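You operate a simulated robot arm through the tools that you are given. There is no shell and no other tool.

The job below is to be done with a simulated two-armed robot. You get a single attempt, and the scene is never put back.

JOB
Put two of the breathers from the top of the black table on the top of the green table. Pick up the red socket wrench from the top of the blue table with one hand, pass it to the other hand and put it on the top of the black table. Put the canister on the top of the black table away on the second shelf from the bottom of the grey rack. Stack the yellow round tin from the top of the low stand on top of the green round tin. Open the lower blue drawer, take the grease brush from the tool half of the low stand and leave it in the inside of the lower blue drawer, then shut the drawer. Pull the upper black drawer open. Any order will do. Set down upright: canister, grease brush.

It is judged by the outcome, as a careful person would: the job done as asked, and still so three seconds after it is handed in. It fails if anything else is knocked over, pushed out of place, dropped, spilled or broken.

ROBOT AND FRAMES
Two 7-joint arms with two-finger parallel grippers on one trunk, on a base that drives. Base frame: it is fixed to the floor where the robot stands at the start and does not move with it; the origin is under the middle of the robot, x ahead of it, y to its left, z up. Units: m, degrees, N and s.
The left shoulder is at the start at [0.06, 0.189, 1.203], the right one opposite. With the tool pointing down near the work surface each hand reaches from about 0.1 to 0.34 m from the robot's upright axis, wherever it stands, measured 20 degrees to its own side. Places, roughly: breather (4x4x8 cm) [0.4, 0.4, 0.8]; canister (6x6x8 cm) [1.1, 0.3, 0.8]; grease brush (6x5x6 cm) [-0.8, -0.3, 0.5]; inside of the lower blue drawer [-2.9, -3.7, 0.6]; lower blue drawer [-2.9, -3.7, 0.6]; round tin [-0.75, 0, 0.5]; second shelf of the grey rack [-6, -3.9, 0.6]; socket wrench [0.5, -0.25, 1]; top of the black table [1, 0.3, 0.8]; top of the green table [-0.9, -3.9, 0.8]; upper black drawer [-2.3, -2.3, 0.7]. Payload 3.43 kg a hand.
The TCP of each hand is the grasp point between the finger pads, 0.03 m short of the fingertips. In the tool frame z runs along the fingers and y along their closing line. The gripper opens to 0.094 m. The fingers are 0.028 m wide and 0.01 m thick; the gripper's body (0.05 by 0.096 m) begins 0.055 m behind the TCP.
Orientation is told as [roll, pitch, yaw] about the base's x, y, z axes, in that order, counted from this pose: with the fingers straight down and closing along the base's y, the tool's x points along the base's -x, its y along +y and its z along -z.

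CONTROLS
- The arms move only by the tool arm_command. It takes "left_increments", "right_increments" or both (then of equal length, played together; a hand with none holds still); each is a list of rows, each a list of 3 entries, a list of its own where there are three numbers: the shift along the tool's x, y, z in m, then the turn, a rotation vector about the tool's x, y, z in degrees, then the gripper command, from -1 (shut) to 1 (fully open), values between in proportion. In form: [[[tx, ty, tz], [rx, ry, rz], fingers], ...]. A call has 1 to 20 rows; each row shifts and turns the commanded pose from where the row before left it, along the tool's axes as they then stand. A row lasts 0.2 s, in which the tool goes at most 0.05 m and 8.6 degrees; a call with a longer step from one row to the next is refused whole, and so is a gripper value outside its range. A pose out of reach is approached as far as the arm can. The call stops where the force on the tool passes 40 N (or 10 N more than at its start, if that is more) or the arm is blocked; 0.2 s more then pass. Each finger travels about 0.153 m/s and halts on what it meets, pressing with about 41 N; the grip force reading is that of the motor and also rises with nothing between the fingers. The clock runs only during rows and for 0.2 s after the last one: add rows that do not move to give the fingers time. It gives the time, the measured TCP pose, the force on the tool (base axes), the opening and the grip force at its end, in the units of the frame above (readings bear some noise), with the torque about the TCP (base axes, N m) and any sound that the robot's microphone picked up.
- Cameras (640 x 400 px; columns grow to the right, rows downward): "scene" is now at [-0.0378, -0.0519, 1.73]; the picture's right is [-0.92, -0.39, 0.00], its down [-0.36, 0.86, -0.36] and it looks along [0.14, -0.33, -0.93] (base axes); focal length 214 px, centre (320, 200). "left" rides on the left gripper at [0.076, -0.014, -0.102] in its tool frame; the picture's right is [0.18, 0.98, 0.00], its down [-0.75, 0.14, -0.64] and it looks along [-0.63, 0.12, 0.77] (tool axes); focal length 243 px, centre (320, 200). "right" rides on the right gripper at [0.076, 0.014, -0.102] in its tool frame; the picture's right is [-0.18, 0.98, 0.00], its down [-0.75, -0.14, -0.64] and it looks along [-0.63, -0.12, 0.77] (tool axes); focal length 243 px, centre (320, 200). There is no depth. A picture from a camera that has moved, and an enlarged one, comes with that camera's place and axes in the base frame and with its lens.
- snapshot(camera): a new picture of that camera. No time passes.
- slide_trunk(by): slides the trunk up (or, below 0, down) by that many m; the arms and the scene camera ride with it, the base frame stays. It gives what a move gives, with no picture.
- drive_base(legs): drives the robot by 1 to 6 legs, each [ahead, left, turn to the left] in m, m and degrees, along the robot's own axes; the way and the turn of a leg run together, so that a leg with both is an arc; at most 1.5 m and 180 degrees a leg. The arms and the cameras ride along, it lands a little off, and it stops where it bumps. It gives what a move gives.
- turn_head(pan, tilt): turns the head with the scene camera to pan (to the left, within 86 degrees either way) and tilt (down, from -29 to 69), counted from straight ahead of the robot. It gives what a move gives.
- close_up(camera, box): a new picture of the part [left, top, right, bottom] of that camera's present view, enlarged. No time passes.
- finish_job(): hands the job in; it is judged then, once.

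Nothing tells you exact positions but the pictures and the camera data. Unless the task says otherwise, let go and move clear before handing in.

The tools are called as a command line: name --argument value ..., lists and objects as JSON in quotes. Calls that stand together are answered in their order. arm_command: Moves the arms, as the interface text tells. Its arguments: {"type":"object","properties":{"left_increments":{"type":"array"},"right_increments":{"type":"array"}},"required":[]} The other tools are called the same way: slide_trunk (by) slides the trunk up or down; drive_base (legs) drives the base; turn_head (pan, tilt) turns the head that bears the scene camera; snapshot (camera) takes a picture; close_up (camera, box) takes an enlarged picture of a part of a camera's view; finish_job () hands the job in.

At the start:

```text
time: 0.0
left_position: [0.4112, -0.0427, 1.0958]
left_orientation: [0.0, 0.0, 0.0]
left_ft_force: [0.0, 0.5, -0.4]
left_ft_torque: [0.03, 0.0, -0.02]
left_finger_gap: 0.094
left_gripper_force: 0.0
right_position: [0.2392, -0.3363, 1.0924]
right_orientation: [0.0, 0.1, 0.0]
right_ft_force: [0.3, -0.4, 0.3]
right_ft_torque: [-0.03, 0.01, -0.02]
right_finger_gap: 0.0938
right_gripper_force: 0.0
trunk travel left (down, up): [-0.875, 0.115]
robot x, y, heading: [-0.0043, 0.0006, -0.1]
head pan, tilt: [-67.0, 68.8]
```

scene: 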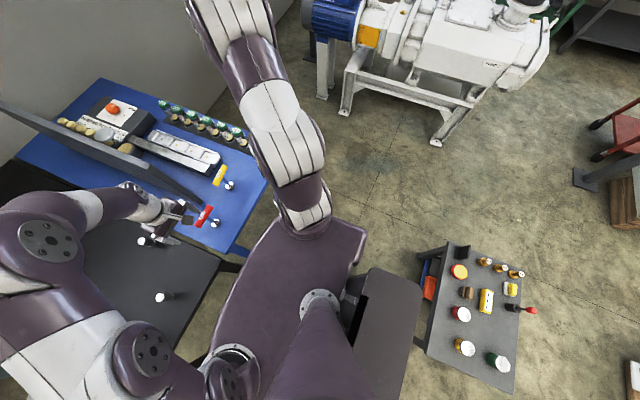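
right: 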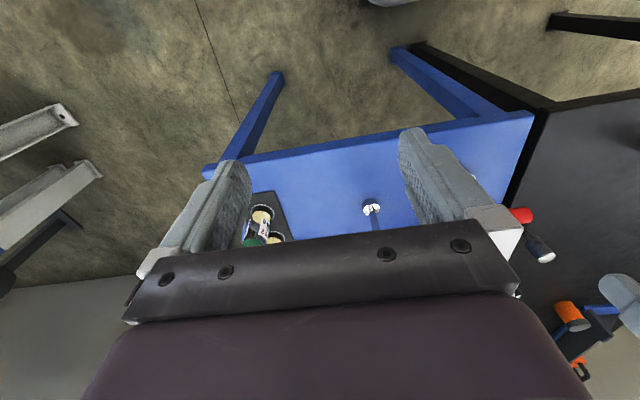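
left: 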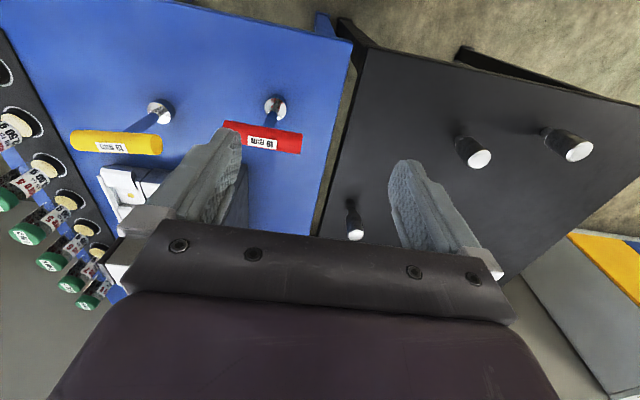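

I see the blue table with red and yellow socket wrenches in front-right, the black table ahead, and the low stand behind me. I'll look around with the head first before moving anything.

turn_head --pan 0 --tilt 50

snapshot --camera "scene"

turn_head --pan 40 --tilt 50

snapshot --camera "scene"

turn_head --pan -40 --tilt 50

snapshot --camera "scene"

turn_head --pan -86 --tilt 20

snapshot --camera "scene"

turn_head --pan 86 --tilt 20

snapshot --camera "scene"

```text
time: 1.4
left_position: [0.4108, -0.0412, 1.0967]
left_orientation: [0.0, 0.0, 0.0]
left_ft_force: [-0.9, -0.2, -0.4]
left_ft_torque: [0.02, 0.0, -0.01]
left_finger_gap: 0.0941
left_gripper_force: 0.0
right_position: [0.2382, -0.3367, 1.0921]
right_orientation: [0.0, 0.0, -0.1]
right_ft_force: [0.1, 0.6, 0.6]
right_ft_torque: [0.03, 0.03, 0.01]
right_finger_gap: 0.0941
right_gripper_force: 0.0
trunk travel left (down, up): [-0.875, 0.115]
robot x, y, heading: [-0.001, -0.0008, -0.1]
head pan, tilt: [0.0, 50.0]
```

```text
taken
camera scene: at [0.0173, -0.0005, 1.7519], right [0.0, -1.0, 0.0], down [-0.77, 0.0, -0.64], along [0.64, 0.0, -0.77], focal length 214 px, centre (320, 200)
```

scene: 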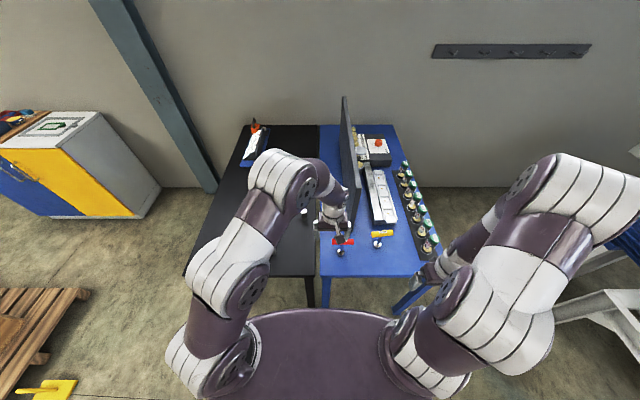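

```text
time: 2.5
left_position: [0.4101, -0.0419, 1.0966]
left_orientation: [0.0, 0.0, -0.1]
left_ft_force: [-0.7, 0.1, -0.2]
left_ft_torque: [-0.02, 0.0, 0.03]
left_finger_gap: 0.094
left_gripper_force: 0.1
right_position: [0.2391, -0.3365, 1.094]
right_orientation: [0.0, 0.1, 0.1]
right_ft_force: [-0.7, -0.2, -0.2]
right_ft_torque: [0.01, 0.02, -0.01]
right_finger_gap: 0.0941
right_gripper_force: 0.1
trunk travel left (down, up): [-0.875, 0.115]
robot x, y, heading: [0.0001, -0.0012, -0.0]
head pan, tilt: [40.0, 50.0]
```

```text
taken
camera scene: at [-0.0006, 0.049, 1.7519], right [0.64, -0.77, 0.0], down [-0.59, -0.49, -0.64], along [0.49, 0.41, -0.77], focal length 214 px, centre (320, 200)
```

scene: 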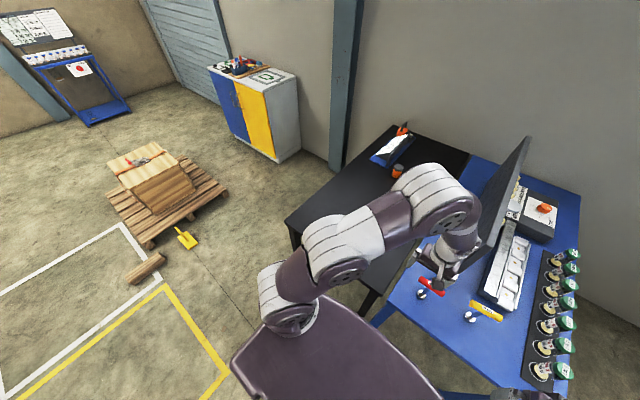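

```text
time: 4.0
left_position: [0.4115, -0.0407, 1.0965]
left_orientation: [-0.1, 0.0, -0.1]
left_ft_force: [-0.1, 0.1, 0.0]
left_ft_torque: [0.0, 0.0, -0.02]
left_finger_gap: 0.094
left_gripper_force: 0.2
right_position: [0.239, -0.3377, 1.0927]
right_orientation: [0.1, 0.0, 0.0]
right_ft_force: [-0.8, 0.2, -0.1]
right_ft_torque: [-0.01, 0.01, 0.0]
right_finger_gap: 0.094
right_gripper_force: 0.0
trunk travel left (down, up): [-0.875, 0.115]
robot x, y, heading: [0.0025, 0.0011, 0.1]
head pan, tilt: [-40.0, 50.0]
```

```text
taken
camera scene: at [-0.0006, -0.0499, 1.7519], right [-0.64, -0.77, 0.0], down [-0.59, 0.49, -0.64], along [0.49, -0.41, -0.77], focal length 214 px, centre (320, 200)
```

scene: 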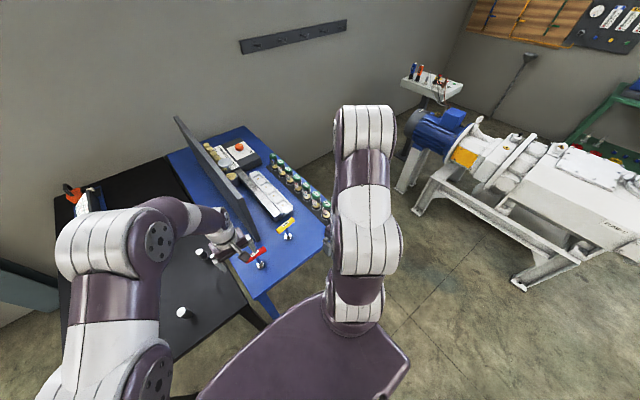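

```text
time: 5.1
left_position: [0.411, -0.0414, 1.0958]
left_orientation: [0.0, 0.0, 0.0]
left_ft_force: [0.4, 0.5, -0.3]
left_ft_torque: [0.0, 0.02, 0.01]
left_finger_gap: 0.0942
left_gripper_force: 0.1
right_position: [0.239, -0.3372, 1.0928]
right_orientation: [0.1, 0.0, 0.1]
right_ft_force: [-0.1, -0.1, 0.3]
right_ft_torque: [-0.02, 0.04, -0.01]
right_finger_gap: 0.0941
right_gripper_force: 0.2
trunk travel left (down, up): [-0.875, 0.115]
robot x, y, heading: [0.0015, -0.0027, 0.4]
head pan, tilt: [-85.9, 20.0]
```

```text
taken
camera scene: at [-0.053, -0.0933, 1.7975], right [-1.0, -0.07, 0.0], down [-0.02, 0.34, -0.94], along [0.07, -0.94, -0.34], focal length 214 px, centre (320, 200)
```

scene: 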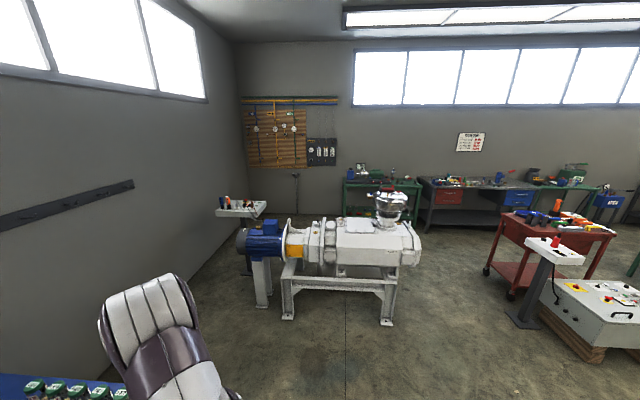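

```text
time: 7.7
left_position: [0.4105, -0.0402, 1.0957]
left_orientation: [-0.1, 0.1, -0.1]
left_ft_force: [-0.4, -0.6, 0.2]
left_ft_torque: [-0.02, 0.01, -0.01]
left_finger_gap: 0.094
left_gripper_force: 0.1
right_position: [0.2385, -0.3351, 1.0919]
right_orientation: [0.0, 0.0, -0.1]
right_ft_force: [0.0, 0.7, -0.4]
right_ft_torque: [-0.02, 0.01, 0.01]
right_finger_gap: 0.0941
right_gripper_force: 0.1
trunk travel left (down, up): [-0.875, 0.115]
robot x, y, heading: [-0.0017, 0.0016, 0.1]
head pan, tilt: [85.9, 20.0]
```

```text
taken
camera scene: at [-0.053, 0.0925, 1.7975], right [1.0, -0.07, 0.0], down [-0.02, -0.34, -0.94], along [0.07, 0.94, -0.34], focal length 214 px, centre (320, 200)
```

scene: 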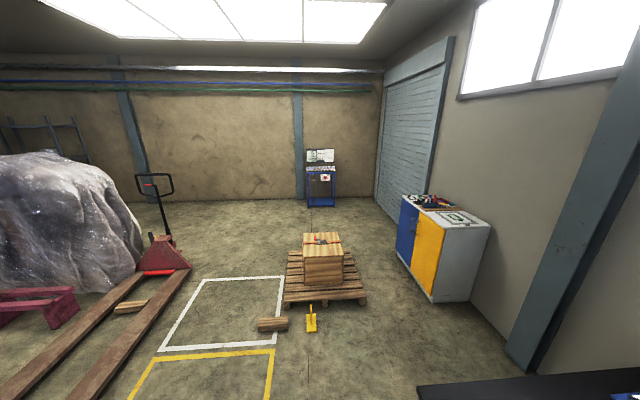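

The canister is the orange item at the black table's far end, near a wedge-shaped holder; the wrenches have T handles near a tall black panel. I'll take enlarged views.

turn_head --pan 0 --tilt 40

close_up --camera "scene" --box '[200, 140, 460, 340]'

close_up --camera "left" --box '[0, 0, 640, 300]'

close_up --camera "left" --box '[60, 60, 360, 240]'

close_up --camera "left" --box '[320, 60, 640, 260]'

turn_head --pan 0 --tilt 69

snapshot --camera "scene"

turn_head --pan 60 --tilt 69

snapshot --camera "scene"

```text
time: 9.3
left_position: [0.4112, -0.0409, 1.0963]
left_orientation: [0.0, 0.0, 0.0]
left_ft_force: [-0.2, -0.2, -0.2]
left_ft_torque: [-0.03, -0.02, 0.02]
left_finger_gap: 0.094
left_gripper_force: 0.0
right_position: [0.2395, -0.3373, 1.0929]
right_orientation: [0.0, 0.0, 0.0]
right_ft_force: [0.1, 0.2, 0.0]
right_ft_torque: [0.0, 0.0, 0.01]
right_finger_gap: 0.0939
right_gripper_force: 0.1
trunk travel left (down, up): [-0.875, 0.115]
robot x, y, heading: [-0.0035, -0.0005, 0.1]
head pan, tilt: [0.0, 40.0]
```

```text
2.00 times, centred on (330, 240) of scene
camera zoom: at [0.0254, -0.0004, 1.7661], right [0.0, -1.0, 0.0], down [-0.64, 0.0, -0.77], along [0.77, 0.0, -0.64], focal length 429 px, centre (300, 120)
```

zoom: 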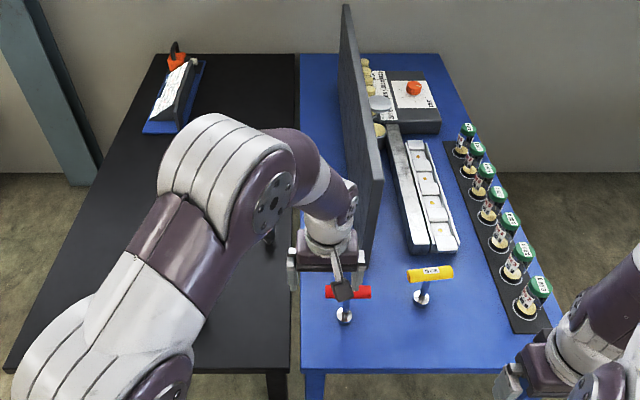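

```text
1.00 times, centred on (320, 150) of left (not enlarged: the box is as wide or as high as the picture)
camera zoom: at [0.3357, -0.056, 1.1986], right [-0.18, 0.98, 0.0], down [0.75, 0.14, 0.64], along [0.63, 0.12, -0.77], focal length 243 px, centre (320, 250)
```

zoom: 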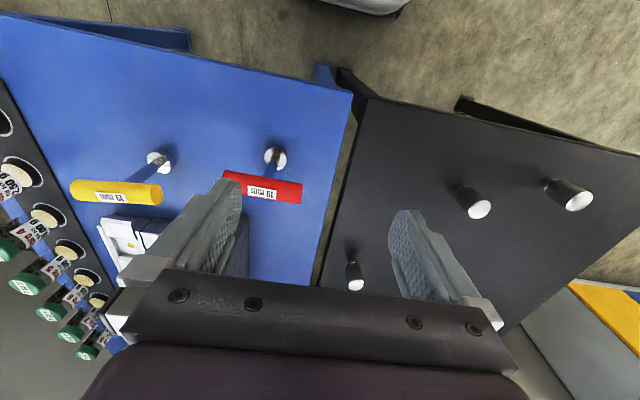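

```text
2.13 times, centred on (210, 150) of left
camera zoom: at [0.3357, -0.056, 1.1986], right [-0.18, 0.98, 0.0], down [0.75, 0.14, 0.64], along [0.63, 0.12, -0.77], focal length 518 px, centre (555, 307)
```

zoom: 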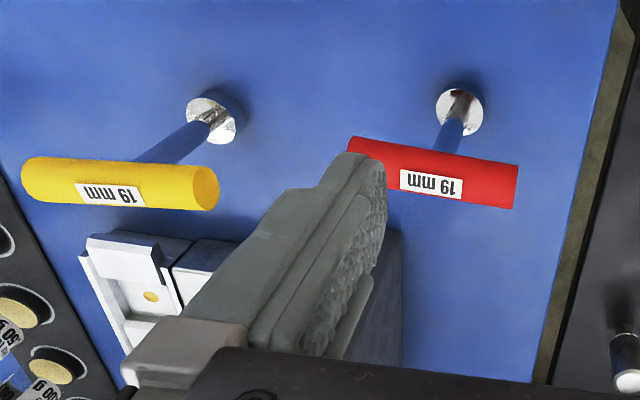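

```text
2.00 times, centred on (480, 160) of left
camera zoom: at [0.3357, -0.056, 1.1986], right [-0.18, 0.98, 0.0], down [0.75, 0.14, 0.64], along [0.63, 0.12, -0.77], focal length 485 px, centre (0, 280)
```

zoom: 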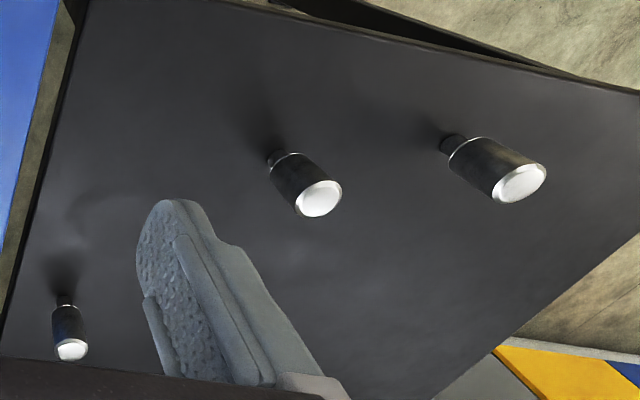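

```text
time: 10.2
left_position: [0.4111, -0.041, 1.0962]
left_orientation: [0.0, -0.1, 0.0]
left_ft_force: [0.1, -0.2, 0.8]
left_ft_torque: [0.0, -0.02, 0.02]
left_finger_gap: 0.0939
left_gripper_force: 0.0
right_position: [0.2386, -0.337, 1.0919]
right_orientation: [0.1, 0.0, 0.0]
right_ft_force: [-0.4, 0.2, -0.7]
right_ft_torque: [-0.02, 0.02, 0.0]
right_finger_gap: 0.0941
right_gripper_force: 0.1
trunk travel left (down, up): [-0.875, 0.115]
robot x, y, heading: [-0.0017, -0.0015, -0.3]
head pan, tilt: [0.0, 68.8]
```

```text
taken
camera scene: at [-0.0037, -0.0004, 1.73], right [0.0, -1.0, 0.0], down [-0.93, 0.0, -0.36], along [0.36, 0.0, -0.93], focal length 214 px, centre (320, 200)
```

scene: 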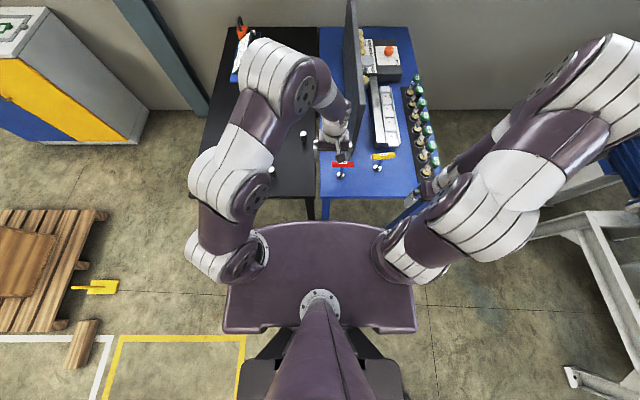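

```text
time: 11.5
left_position: [0.4113, -0.0421, 1.097]
left_orientation: [0.0, 0.0, 0.1]
left_ft_force: [-0.7, 0.0, 0.6]
left_ft_torque: [-0.01, -0.03, -0.02]
left_finger_gap: 0.0939
left_gripper_force: 0.1
right_position: [0.2398, -0.3365, 1.0924]
right_orientation: [0.0, -0.1, 0.0]
right_ft_force: [-0.5, 0.4, -0.1]
right_ft_torque: [-0.01, 0.02, -0.02]
right_finger_gap: 0.0939
right_gripper_force: 0.1
trunk travel left (down, up): [-0.875, 0.115]
robot x, y, heading: [0.0013, -0.0006, -0.1]
head pan, tilt: [60.0, 68.8]
```

```text
taken
camera scene: at [-0.0317, 0.048, 1.73], right [0.87, -0.5, 0.0], down [-0.47, -0.81, -0.36], along [0.18, 0.31, -0.93], focal length 214 px, centre (320, 200)
```

scene: 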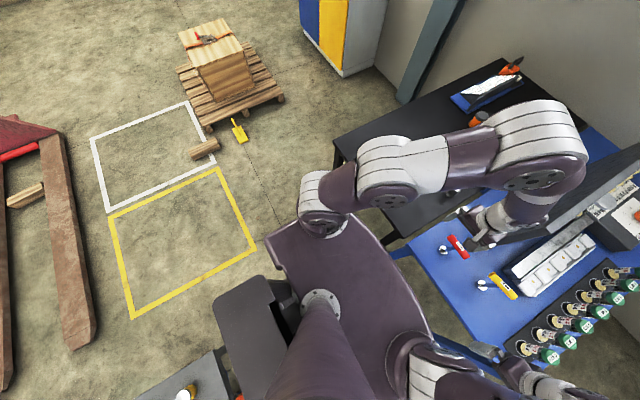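

The red wrench stands upright near (0.49, -0.10), its handle along y at about z 0.89, and breathers stand on the black table near (0.48, 0.22), (0.44, 0.36) and (0.68, 0.08). I'll move the left hand aside to the left to get a clearer view of both tables.

arm_command --left_increments '[[[0.02, 0.045, -0.01], [0, 0, 0], 1], [[0.02, 0.045, -0.01], [0, 0, 0], 1], [[0.02, 0.045, -0.01], [0, 0, 0], 1], [[0.02, 0.045, -0.01], [0, 0, 0], 1], [[0.02, 0.045, -0.01], [0, 0, 0], 1], [[0, 0, 0], [0, 0, 0], 1]]'

snapshot --camera "left"

turn_head --pan -10 --tilt 45

close_up --camera "scene" --box '[170, 100, 430, 300]'

close_up --camera "scene" --box '[260, 180, 390, 280]'

```text
refused: row 1 steps farther than a row can; nothing moved
```

```text
taken
camera left: at [0.3357, -0.0561, 1.1986], right [-0.18, 0.98, 0.0], down [0.75, 0.14, 0.64], along [0.63, 0.12, -0.77], focal length 243 px, centre (320, 200)
```

left: 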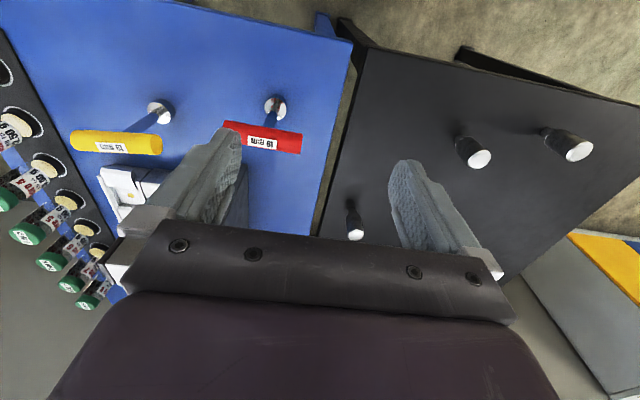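

```text
time: 12.9
left_position: [0.411, -0.041, 1.0958]
left_orientation: [0.0, 0.0, 0.1]
left_ft_force: [-0.1, 0.0, -0.3]
left_ft_torque: [-0.03, 0.01, 0.02]
left_finger_gap: 0.0939
left_gripper_force: 0.1
right_position: [0.2378, -0.3365, 1.093]
right_orientation: [0.0, -0.1, 0.0]
right_ft_force: [-0.1, -0.5, -0.1]
right_ft_torque: [0.0, 0.01, 0.01]
right_finger_gap: 0.0939
right_gripper_force: 0.0
trunk travel left (down, up): [-0.875, 0.115]
robot x, y, heading: [-0.0, 0.0013, -0.0]
head pan, tilt: [-10.0, 45.0]
```

```text
2.00 times, centred on (300, 200) of scene
camera zoom: at [0.0204, -0.0145, 1.7588], right [-0.17, -0.98, 0.0], down [-0.7, 0.12, -0.71], along [0.7, -0.12, -0.71], focal length 429 px, centre (360, 200)
```

zoom: 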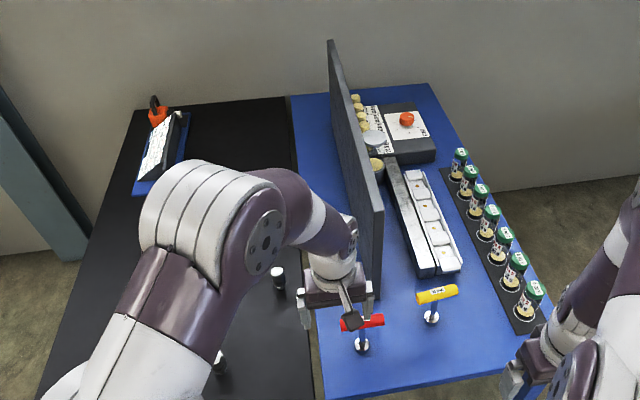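

```text
4.00 times, centred on (325, 230) of scene
camera zoom: at [0.0204, -0.0145, 1.7588], right [-0.17, -0.98, 0.0], down [-0.7, 0.12, -0.71], along [0.7, -0.12, -0.71], focal length 858 px, centre (300, 80)
```

zoom: 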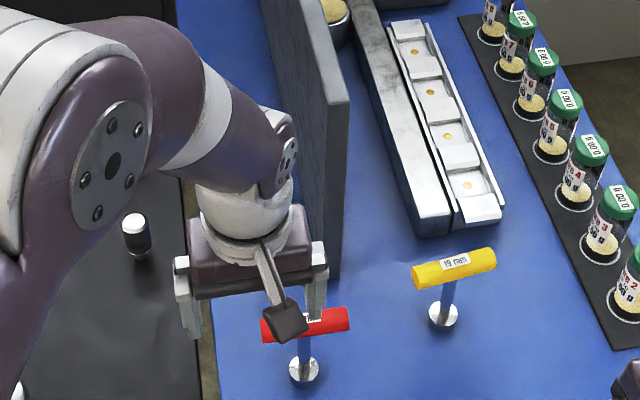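

The left hand hasn't moved, since that step was too long; I'll use shorter steps to carry it left and back.

arm_command --left_increments '[[[0.018, 0.04, 0], [0, 0, 0], 1], [[0.018, 0.04, 0], [0, 0, 0], 1], [[0.018, 0.04, 0], [0, 0, 0], 1], [[0.018, 0.04, 0], [0, 0, 0], 1], [[0.018, 0.04, 0], [0, 0, 0], 1], [[0.018, 0.04, 0], [0, 0, 0], 1], [[0, 0, 0], [0, 0, 0], 1]]'

snapshot --camera "left"

snapshot --camera "scene"

close_up --camera "scene" --box '[260, 180, 390, 280]'

```text
time: 14.6
left_position: [0.3049, 0.1994, 1.0973]
left_orientation: [0.0, 0.0, 0.0]
left_ft_force: [0.1, -0.9, -0.7]
left_ft_torque: [0.0, 0.02, 0.01]
left_finger_gap: 0.0938
left_gripper_force: 0.0
right_position: [0.2391, -0.3361, 1.0915]
right_orientation: [0.0, 0.0, 0.0]
right_ft_force: [0.0, 0.4, 0.1]
right_ft_torque: [0.0, 0.02, -0.01]
right_finger_gap: 0.094
right_gripper_force: 0.0
trunk travel left (down, up): [-0.875, 0.115]
robot x, y, heading: [0.0015, 0.0004, -0.2]
head pan, tilt: [-10.0, 45.0]
```

```text
taken
camera left: at [0.2294, 0.1847, 1.2005], right [-0.18, 0.98, 0.0], down [0.75, 0.14, 0.64], along [0.63, 0.12, -0.77], focal length 243 px, centre (320, 200)
```

left: 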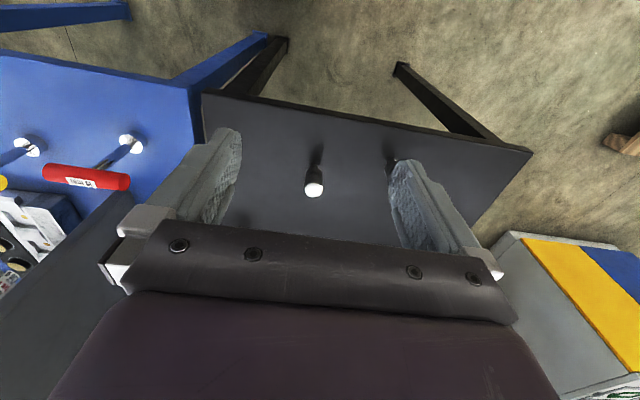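

```text
taken
camera scene: at [0.0209, -0.0152, 1.7588], right [-0.17, -0.98, 0.0], down [-0.7, 0.12, -0.71], along [0.7, -0.12, -0.71], focal length 214 px, centre (320, 200)
```

scene: 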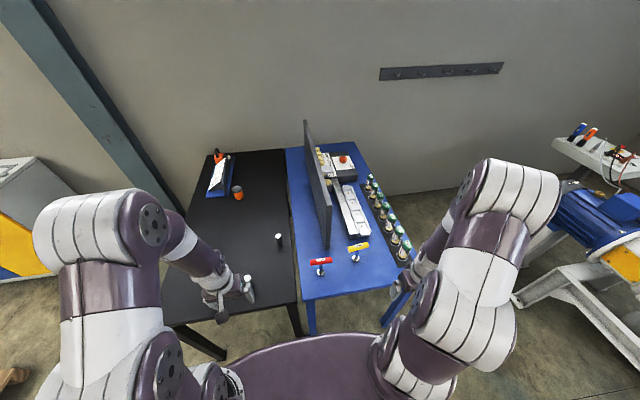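

```text
4.00 times, centred on (325, 230) of scene
camera zoom: at [0.0209, -0.0152, 1.7588], right [-0.17, -0.98, 0.0], down [-0.7, 0.12, -0.71], along [0.7, -0.12, -0.71], focal length 858 px, centre (300, 80)
```

zoom: 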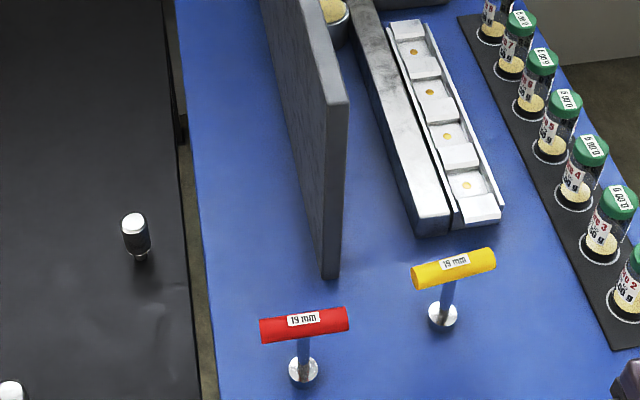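

The red handle centre is near (0.476, -0.098, 0.92), pointing along y. I'll raise the left hand out of the way and drive ahead a little so the right hand can reach it.

arm_command --left_increments '[[[0, 0, -0.045], [0, 0, 0], 1], [[0, 0, -0.045], [0, 0, 0], 1], [[0, 0, -0.045], [0, 0, 0], 1], [[0, 0, 0], [0, 0, 0], 1]]'

drive_base --legs '[[0.1, 0, 0]]'

snapshot --camera "scene"

snapshot --camera "right"

```text
time: 15.6
left_position: [0.3037, 0.1983, 1.2289]
left_orientation: [0.1, 0.0, -0.1]
left_ft_force: [0.5, 0.0, 0.0]
left_ft_torque: [0.02, -0.01, 0.0]
left_finger_gap: 0.0941
left_gripper_force: 0.1
right_position: [0.2398, -0.3358, 1.0925]
right_orientation: [0.0, 0.0, 0.0]
right_ft_force: [-0.4, 0.8, -0.1]
right_ft_torque: [-0.04, 0.02, -0.01]
right_finger_gap: 0.094
right_gripper_force: 0.1
trunk travel left (down, up): [-0.875, 0.115]
robot x, y, heading: [0.0011, -0.0007, 0.0]
head pan, tilt: [-10.0, 45.0]
```

```text
time: 16.7
left_position: [0.4015, 0.1982, 1.2292]
left_orientation: [0.0, -0.1, 0.0]
left_ft_force: [0.0, 0.1, -0.5]
left_ft_torque: [0.05, 0.0, -0.01]
left_finger_gap: 0.0941
left_gripper_force: 0.2
right_position: [0.3377, -0.3371, 1.0916]
right_orientation: [0.0, 0.0, 0.0]
right_ft_force: [0.5, -0.2, 0.6]
right_ft_torque: [0.0, 0.01, 0.0]
right_finger_gap: 0.094
right_gripper_force: 0.0
trunk travel left (down, up): [-0.875, 0.115]
robot x, y, heading: [0.1, 0.0001, -0.0]
head pan, tilt: [-10.0, 45.0]
```

```text
taken
camera scene: at [0.1182, -0.0143, 1.7589], right [-0.17, -0.98, 0.0], down [-0.7, 0.12, -0.71], along [0.7, -0.12, -0.71], focal length 214 px, centre (320, 200)
```

scene: 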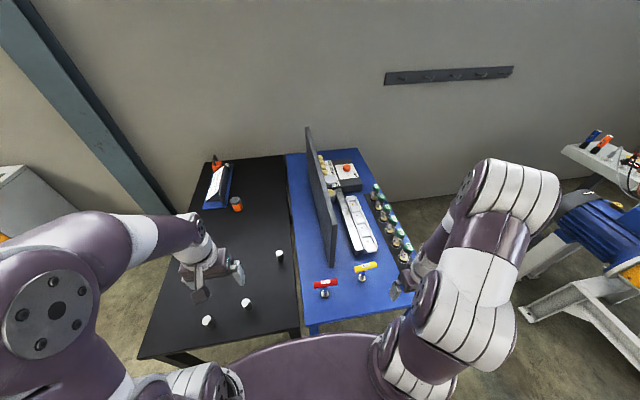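

```text
taken
camera right: at [0.2623, -0.3226, 1.1948], right [0.18, 0.98, 0.0], down [0.75, -0.14, 0.64], along [0.63, -0.12, -0.77], focal length 243 px, centre (320, 200)
```

right: 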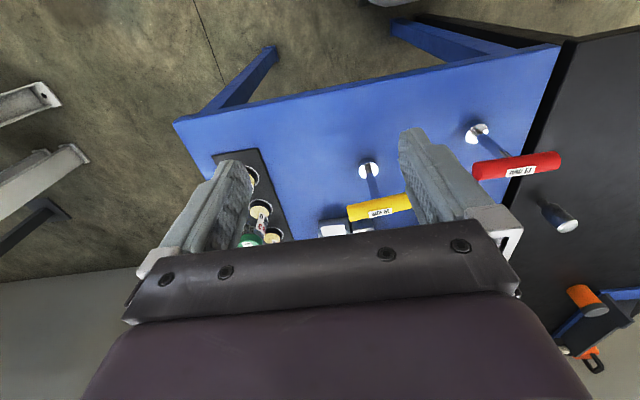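

Driving went fine. Next I turn the right hand by 90° so its fingers close along x, then bring it above the near (-y) end of the red handle.

arm_command --right_increments '[[[0, 0, 0], [0, 0, -8.2], 1], [[0, 0, 0], [0, 0, -8.2], 1], [[0, 0, 0], [0, 0, -8.2], 1], [[0, 0, 0], [0, 0, -8.2], 1], [[0, 0, 0], [0, 0, -8.2], 1], [[0, 0, 0], [0, 0, -8.2], 1], [[0, 0, 0], [0, 0, -8.2], 1], [[0, 0, 0], [0, 0, -8.2], 1], [[0, 0, 0], [0, 0, -8.2], 1], [[0, 0, 0], [0, 0, -8.2], 1], [[0, 0, 0], [0, 0, -8], 1], [[0, 0, 0], [0, 0, 0], 1]]'

snapshot --camera "right"

snapshot --camera "scene"

```text
time: 19.3
left_position: [0.4032, 0.1978, 1.2296]
left_orientation: [0.0, 0.0, 0.0]
left_ft_force: [-0.6, -0.9, 0.9]
left_ft_torque: [0.03, -0.01, 0.01]
left_finger_gap: 0.094
left_gripper_force: 0.1
right_position: [0.3395, -0.3363, 1.0927]
right_orientation: [0.0, 0.2, 90.1]
right_ft_force: [-0.4, -0.3, 0.1]
right_ft_torque: [0.01, -0.03, -0.01]
right_finger_gap: 0.0939
right_gripper_force: 0.1
trunk travel left (down, up): [-0.875, 0.115]
robot x, y, heading: [0.0987, 0.0012, -0.1]
head pan, tilt: [-10.0, 45.0]
```

```text
taken
camera right: at [0.3255, -0.4135, 1.1948], right [-0.98, 0.18, 0.0], down [0.14, 0.75, 0.64], along [0.12, 0.63, -0.77], focal length 243 px, centre (320, 200)
```

right: 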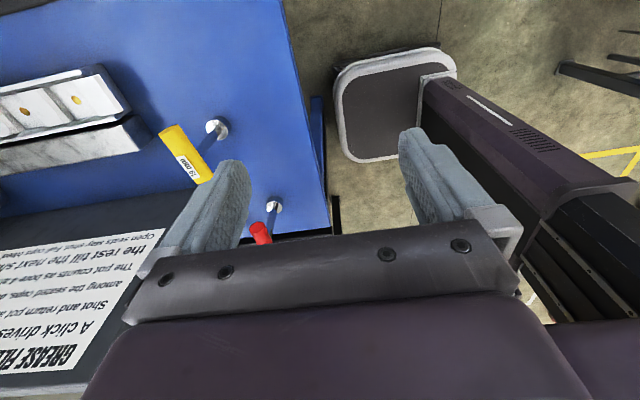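

```text
taken
camera scene: at [0.12, -0.0144, 1.7588], right [-0.17, -0.98, 0.0], down [-0.7, 0.12, -0.71], along [0.7, -0.12, -0.71], focal length 214 px, centre (320, 200)
```

scene: 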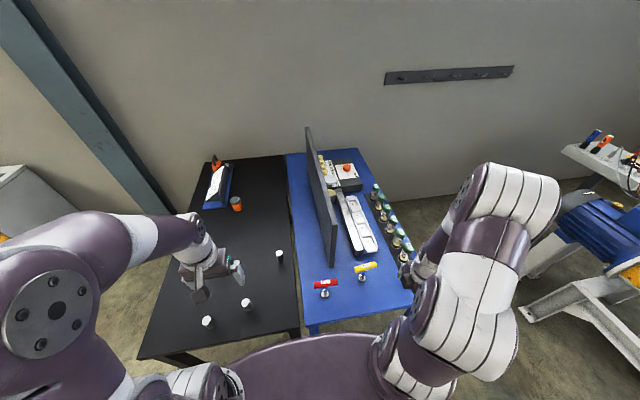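

The turn worked; the instruction panel text isn't for this job, though I'll glance at it. Now I move the right hand over the -y end of the red handle, staying high.

close_up --camera "right" --box '[0, 220, 200, 400]'

arm_command --right_increments '[[[-0.0345, -0.0229, 0.004], [0, 0, 0], 1], [[-0.0345, -0.0229, 0.004], [0, 0, 0], 1], [[-0.0345, -0.0229, 0.004], [0, 0, 0], 1], [[-0.0345, -0.0229, 0.004], [0, 0, 0], 1], [[-0.0345, -0.0229, 0.004], [0, 0, 0], 1], [[-0.0345, -0.0229, 0.004], [0, 0, 0], 1], [[0, 0, 0], [0, 0, 0], 1]]'

snapshot --camera "right"

close_up --camera "scene" --box '[260, 180, 390, 320]'

```text
2.22 times, centred on (100, 310) of right
camera zoom: at [0.3255, -0.4135, 1.1948], right [-0.98, 0.18, 0.0], down [0.14, 0.75, 0.64], along [0.12, 0.63, -0.77], focal length 539 px, centre (809, -44)
```

zoom: 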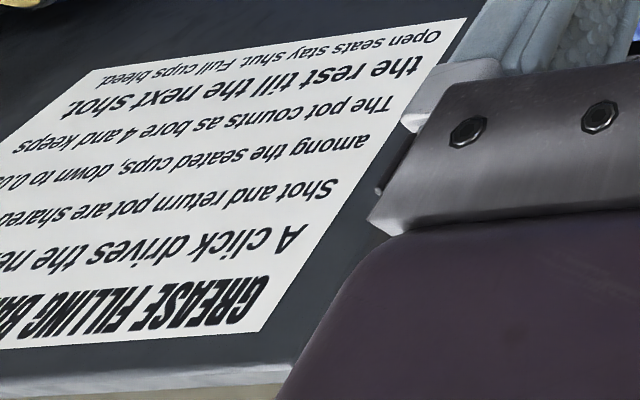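

```text
time: 20.9
left_position: [0.4015, 0.1969, 1.2292]
left_orientation: [0.0, 0.0, -0.1]
left_ft_force: [-0.6, -0.3, -0.2]
left_ft_torque: [0.01, -0.03, 0.01]
left_finger_gap: 0.094
left_gripper_force: 0.0
right_position: [0.4758, -0.1294, 1.0696]
right_orientation: [0.0, -0.1, 90.0]
right_ft_force: [0.0, -0.1, -0.1]
right_ft_torque: [0.01, -0.02, -0.01]
right_finger_gap: 0.094
right_gripper_force: 0.1
trunk travel left (down, up): [-0.875, 0.115]
robot x, y, heading: [0.1016, -0.0021, 0.4]
head pan, tilt: [-10.0, 45.0]
```

```text
taken
camera right: at [0.462, -0.2063, 1.1722], right [-0.98, 0.18, 0.0], down [0.14, 0.75, 0.64], along [0.12, 0.63, -0.77], focal length 243 px, centre (320, 200)
```

right: 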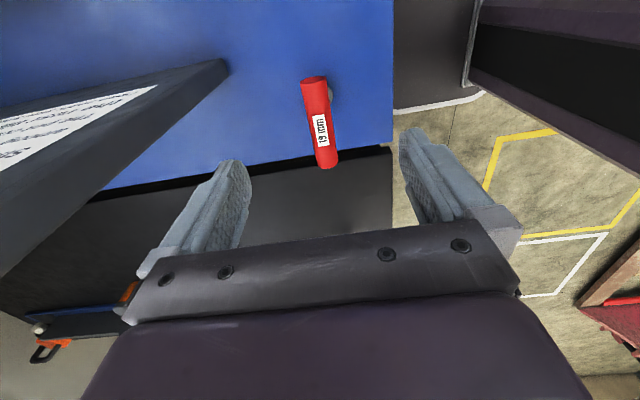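

```text
2.86 times, centred on (325, 250) of scene
camera zoom: at [0.1195, -0.0151, 1.7588], right [-0.17, -0.98, 0.0], down [-0.7, 0.12, -0.71], along [0.7, -0.12, -0.71], focal length 613 px, centre (306, 57)
```

zoom: 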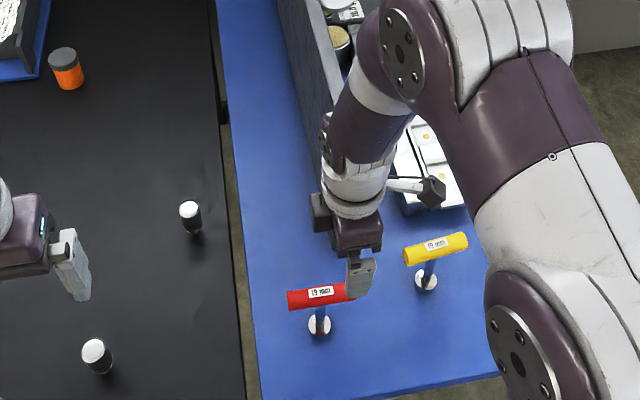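

The handle lines up well between the open right fingers (about 4 mm off in x). I correct that and descend to handle height, then check before closing.

arm_command --right_increments '[[[0, -0.005, 0.04], [0, 0, 0], 1], [[0, 0, 0.04], [0, 0, 0], 1], [[0, 0, 0.04], [0, 0, 0], 1], [[0, 0, 0.025], [0, 0, 0], 1], [[0, 0, 0], [0, 0, 0], 1]]'

snapshot --camera "right"

close_up --camera "scene" --box '[290, 250, 370, 310]'

snapshot --camera "left"

```text
time: 22.1
left_position: [0.4028, 0.198, 1.2298]
left_orientation: [0.0, 0.1, 0.0]
left_ft_force: [0.0, 0.0, 0.3]
left_ft_torque: [-0.01, 0.0, -0.01]
left_finger_gap: 0.0941
left_gripper_force: 0.1
right_position: [0.4808, -0.1305, 0.9228]
right_orientation: [0.1, 0.0, 90.0]
right_ft_force: [0.6, 0.7, 0.0]
right_ft_torque: [0.0, -0.01, -0.01]
right_finger_gap: 0.0942
right_gripper_force: 0.0
trunk travel left (down, up): [-0.875, 0.115]
robot x, y, heading: [0.0966, 0.0017, 0.2]
head pan, tilt: [-10.0, 45.0]
```

```text
taken
camera right: at [0.4684, -0.2078, 1.0247], right [-0.98, 0.18, 0.0], down [0.14, 0.75, 0.64], along [0.12, 0.63, -0.77], focal length 243 px, centre (320, 200)
```

right: 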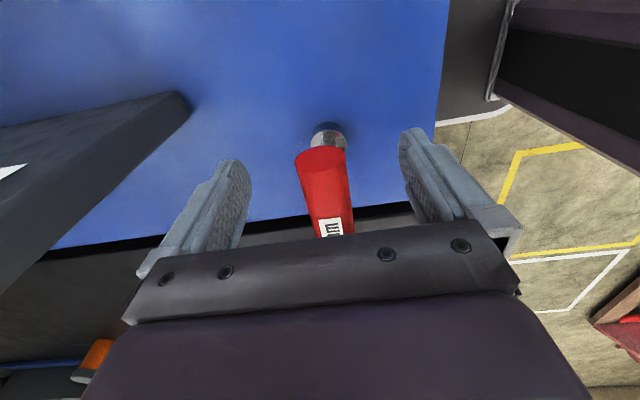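

```text
6.67 times, centred on (330, 280) of scene
camera zoom: at [0.1194, -0.0145, 1.7589], right [-0.17, -0.98, 0.0], down [-0.7, 0.12, -0.71], along [0.7, -0.12, -0.71], focal length 1430 px, centre (253, -333)
```

zoom: 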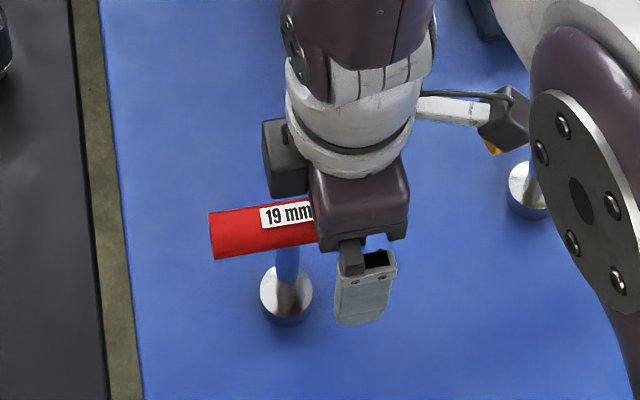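

```text
taken
camera left: at [0.3273, 0.1832, 1.3311], right [-0.18, 0.98, 0.0], down [0.75, 0.14, 0.64], along [0.63, 0.12, -0.77], focal length 243 px, centre (320, 200)
```

left: 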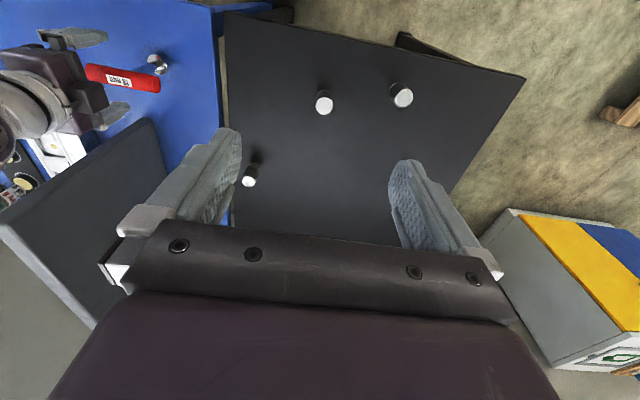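

The red handle is centred between the right fingers at grip height. I'll close the right hand on it.

arm_command --right_increments '[[[0, 0, 0], [0, 0, 0], 0], [[0, 0, 0], [0, 0, 0], -0.4], [[0, 0, 0], [0, 0, 0], -1], [[0, 0, 0], [0, 0, 0], -1], [[0, 0, 0], [0, 0, 0], -1]]'

snapshot --camera "right"

```text
time: 23.3
left_position: [0.4036, 0.1976, 1.2296]
left_orientation: [0.0, 0.0, 0.0]
left_ft_force: [0.5, 0.2, -0.3]
left_ft_torque: [0.0, -0.02, 0.0]
left_finger_gap: 0.094
left_gripper_force: 0.0
right_position: [0.4818, -0.1309, 0.922]
right_orientation: [0.1, 0.0, 90.0]
right_ft_force: [0.6, 0.3, -0.3]
right_ft_torque: [-0.05, 0.01, 0.0]
right_finger_gap: 0.0291
right_gripper_force: 41.2
trunk travel left (down, up): [-0.875, 0.115]
robot x, y, heading: [0.1015, 0.0023, 0.1]
head pan, tilt: [-10.0, 45.0]
```

```text
taken
camera right: at [0.4688, -0.2078, 1.0248], right [-0.98, 0.18, 0.0], down [0.14, 0.75, 0.64], along [0.12, 0.63, -0.77], focal length 243 px, centre (320, 200)
```

right: 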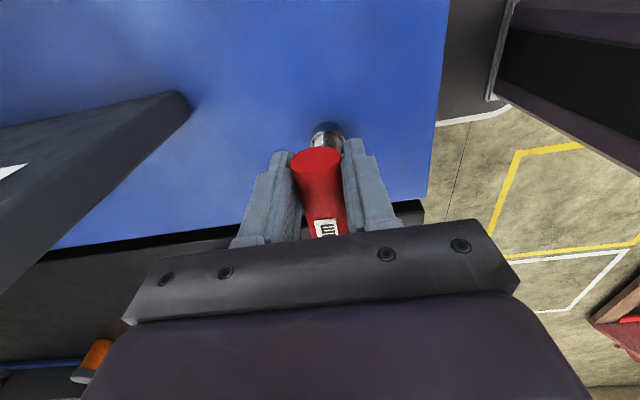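

The wrench is gripped (gap 29 mm). I'll lift it straight up and then bring it back toward the middle for the hand-over.

arm_command --right_increments '[[[0, 0, -0.02], [0, 0, 0], -1], [[0, 0, -0.04], [0, 0, 0], -1], [[0, 0, -0.04], [0, 0, 0], -1], [[0, 0, -0.04], [0, 0, 0], -1], [[0, 0, -0.04], [0, 0, 0], -1], [[0, 0.015, -0.03], [0, 0, 0], -1], [[-0.025, 0.025, 0], [0, 0, 0], -1], [[-0.025, 0.02, 0], [0, 0, 0], -1], [[-0.025, 0, 0], [0, 0, 0], -1], [[0, 0, 0], [0, 0, 0], -1]]'

snapshot --camera "right"

snapshot --camera "scene"

snapshot --camera "left"

```text
time: 25.5
left_position: [0.4035, 0.1975, 1.228]
left_orientation: [0.0, 0.0, 0.0]
left_ft_force: [0.4, -0.4, 0.4]
left_ft_torque: [0.0, 0.02, 0.0]
left_finger_gap: 0.0943
left_gripper_force: 0.0
right_position: [0.4224, -0.0551, 1.131]
right_orientation: [0.0, -0.1, 90.0]
right_ft_force: [-0.6, -0.8, -2.4]
right_ft_torque: [-0.07, 0.03, 0.03]
right_finger_gap: 0.0289
right_gripper_force: 41.2
trunk travel left (down, up): [-0.875, 0.115]
robot x, y, heading: [0.0989, 0.0044, -0.2]
head pan, tilt: [-10.0, 45.0]
```

```text
taken
camera right: at [0.4088, -0.1315, 1.2345], right [-0.98, 0.18, 0.0], down [0.14, 0.75, 0.64], along [0.12, 0.63, -0.77], focal length 243 px, centre (320, 200)
```

right: 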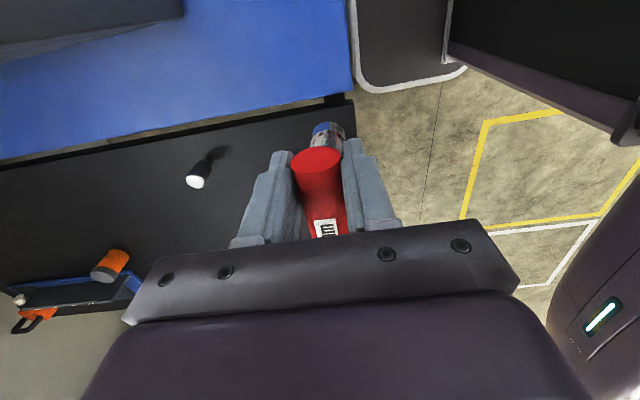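

```text
taken
camera scene: at [0.1202, -0.0146, 1.7588], right [-0.17, -0.98, 0.0], down [-0.7, 0.12, -0.71], along [0.7, -0.12, -0.71], focal length 214 px, centre (320, 200)
```

scene: 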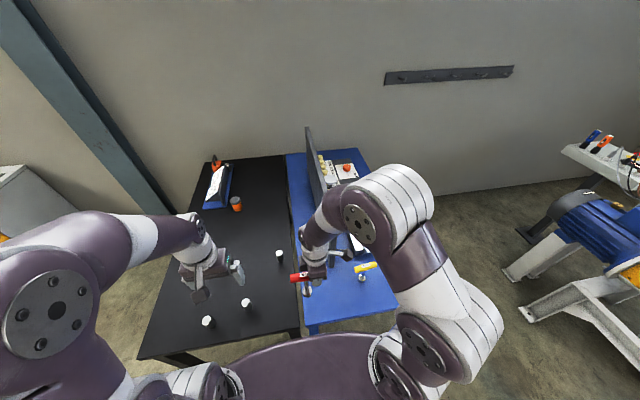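

```text
taken
camera left: at [0.3279, 0.1832, 1.331], right [-0.18, 0.98, 0.0], down [0.75, 0.14, 0.64], along [0.63, 0.12, -0.77], focal length 243 px, centre (320, 200)
```

left: 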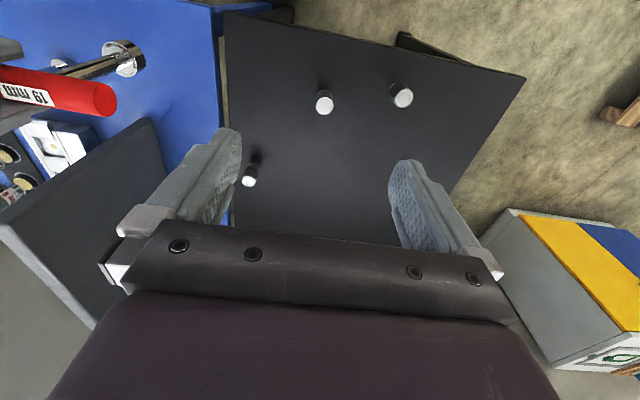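

The wrench is in the right hand at (0.42, -0.055, 1.13) with its handle's left end free. I'll turn the left hand to close along x and tilt it to the left so it can take that end.

arm_command --left_increments '[[[0, 0, 0], [0, 0, 8.2], 1], [[0, 0, 0], [0, 0, 8.2], 1], [[0, 0, 0], [0, 0, 8.2], 1], [[0, 0, 0], [0, 0, 8.2], 1], [[0, 0, 0], [0, 0, 8.2], 1], [[0, 0, 0], [0, 0, 8.2], 1], [[0, 0, 0], [0, 0, 8.2], 1], [[0, 0, 0], [0, 0, 8.2], 1], [[0, 0, 0], [0, 0, 8.2], 1], [[0, 0, 0], [0, 0, 8.2], 1], [[0, 0, 0], [0, 0, 8], 1], [[0, 0, 0], [0, -7, 0], 1], [[0, 0, 0], [0, -7, 0], 1], [[0, 0, 0], [0, -7, 0], 1], [[0, 0, 0], [0, -7, 0], 1], [[0, 0, 0], [0, -7, 0], 1], [[0, 0, 0], [0, 0, 0], 1]]'

snapshot --camera "left"

snapshot --camera "scene"

```text
time: 29.1
left_position: [0.4131, 0.1984, 1.222]
left_orientation: [0.1, -34.5, -90.0]
left_ft_force: [-0.7, 0.7, -0.1]
left_ft_torque: [0.02, -0.02, 0.0]
left_finger_gap: 0.0939
left_gripper_force: 0.0
left hand out of reach, approached as far as the arm can: row 16
right_position: [0.4215, -0.0555, 1.1331]
right_orientation: [0.0, 0.1, 89.9]
right_ft_force: [-0.1, 1.1, -2.6]
right_ft_torque: [-0.07, 0.03, 0.0]
right_finger_gap: 0.0291
right_gripper_force: 41.4
trunk travel left (down, up): [-0.875, 0.115]
robot x, y, heading: [0.097, -0.0003, -0.1]
head pan, tilt: [-10.0, 45.0]
```

```text
taken
camera left: at [0.399, 0.3187, 1.2625], right [0.98, 0.15, -0.1], down [0.14, -0.26, 0.96], along [0.12, -0.95, -0.27], focal length 243 px, centre (320, 200)
```

left: 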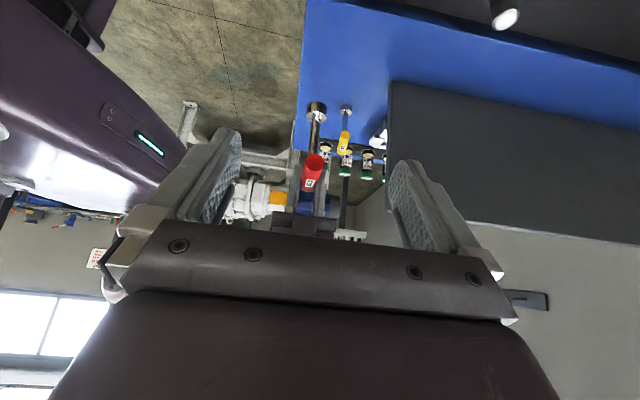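

```text
taken
camera scene: at [0.1195, -0.015, 1.7588], right [-0.17, -0.98, 0.0], down [-0.7, 0.12, -0.71], along [0.7, -0.12, -0.71], focal length 214 px, centre (320, 200)
```

scene: 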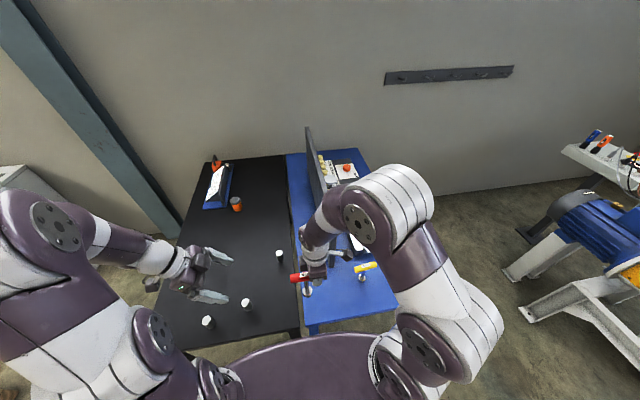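

The left hand is tilted about 35° to the left and the red handle's end is visible between its fingers. I'll move it to a point 10 cm short of the handle end along its approach direction.

arm_command --left_increments '[[[-0.025, 0.0046, 0.0221], [0, 0, 0], 1], [[-0.025, 0.0046, 0.0221], [0, 0, 0], 1], [[-0.025, 0.0046, 0.0221], [0, 0, 0], 1], [[-0.025, 0.0046, 0.0221], [0, 0, 0], 1], [[0, 0, 0], [0, 0, 0], 1]]'

snapshot --camera "left"

close_up --camera "scene" --box '[220, 200, 380, 300]'

```text
time: 30.3
left_position: [0.4297, 0.0636, 1.206]
left_orientation: [0.0, -35.0, -90.1]
left_ft_force: [0.0, 0.6, 0.1]
left_ft_torque: [-0.01, 0.03, 0.0]
left_finger_gap: 0.0941
left_gripper_force: 0.1
right_position: [0.4219, -0.0547, 1.1327]
right_orientation: [-0.1, 0.1, 89.9]
right_ft_force: [0.3, 0.2, -2.5]
right_ft_torque: [-0.07, 0.0, -0.01]
right_finger_gap: 0.029
right_gripper_force: 40.8
trunk travel left (down, up): [-0.875, 0.115]
robot x, y, heading: [0.0973, 0.0, -0.1]
head pan, tilt: [-10.0, 45.0]
```

```text
taken
camera left: at [0.4169, 0.1847, 1.2454], right [0.98, 0.15, -0.11], down [0.14, -0.25, 0.96], along [0.12, -0.96, -0.27], focal length 243 px, centre (320, 200)
```

left: 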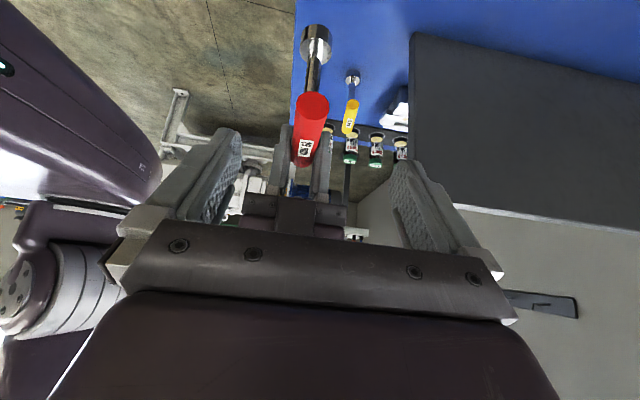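

```text
4.00 times, centred on (300, 250) of scene
camera zoom: at [0.1198, -0.014, 1.7588], right [-0.17, -0.98, 0.0], down [-0.7, 0.12, -0.71], along [0.7, -0.12, -0.71], focal length 858 px, centre (400, 0)
```

zoom: 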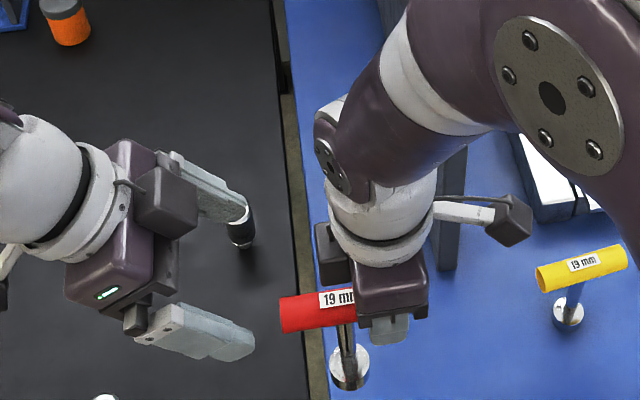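

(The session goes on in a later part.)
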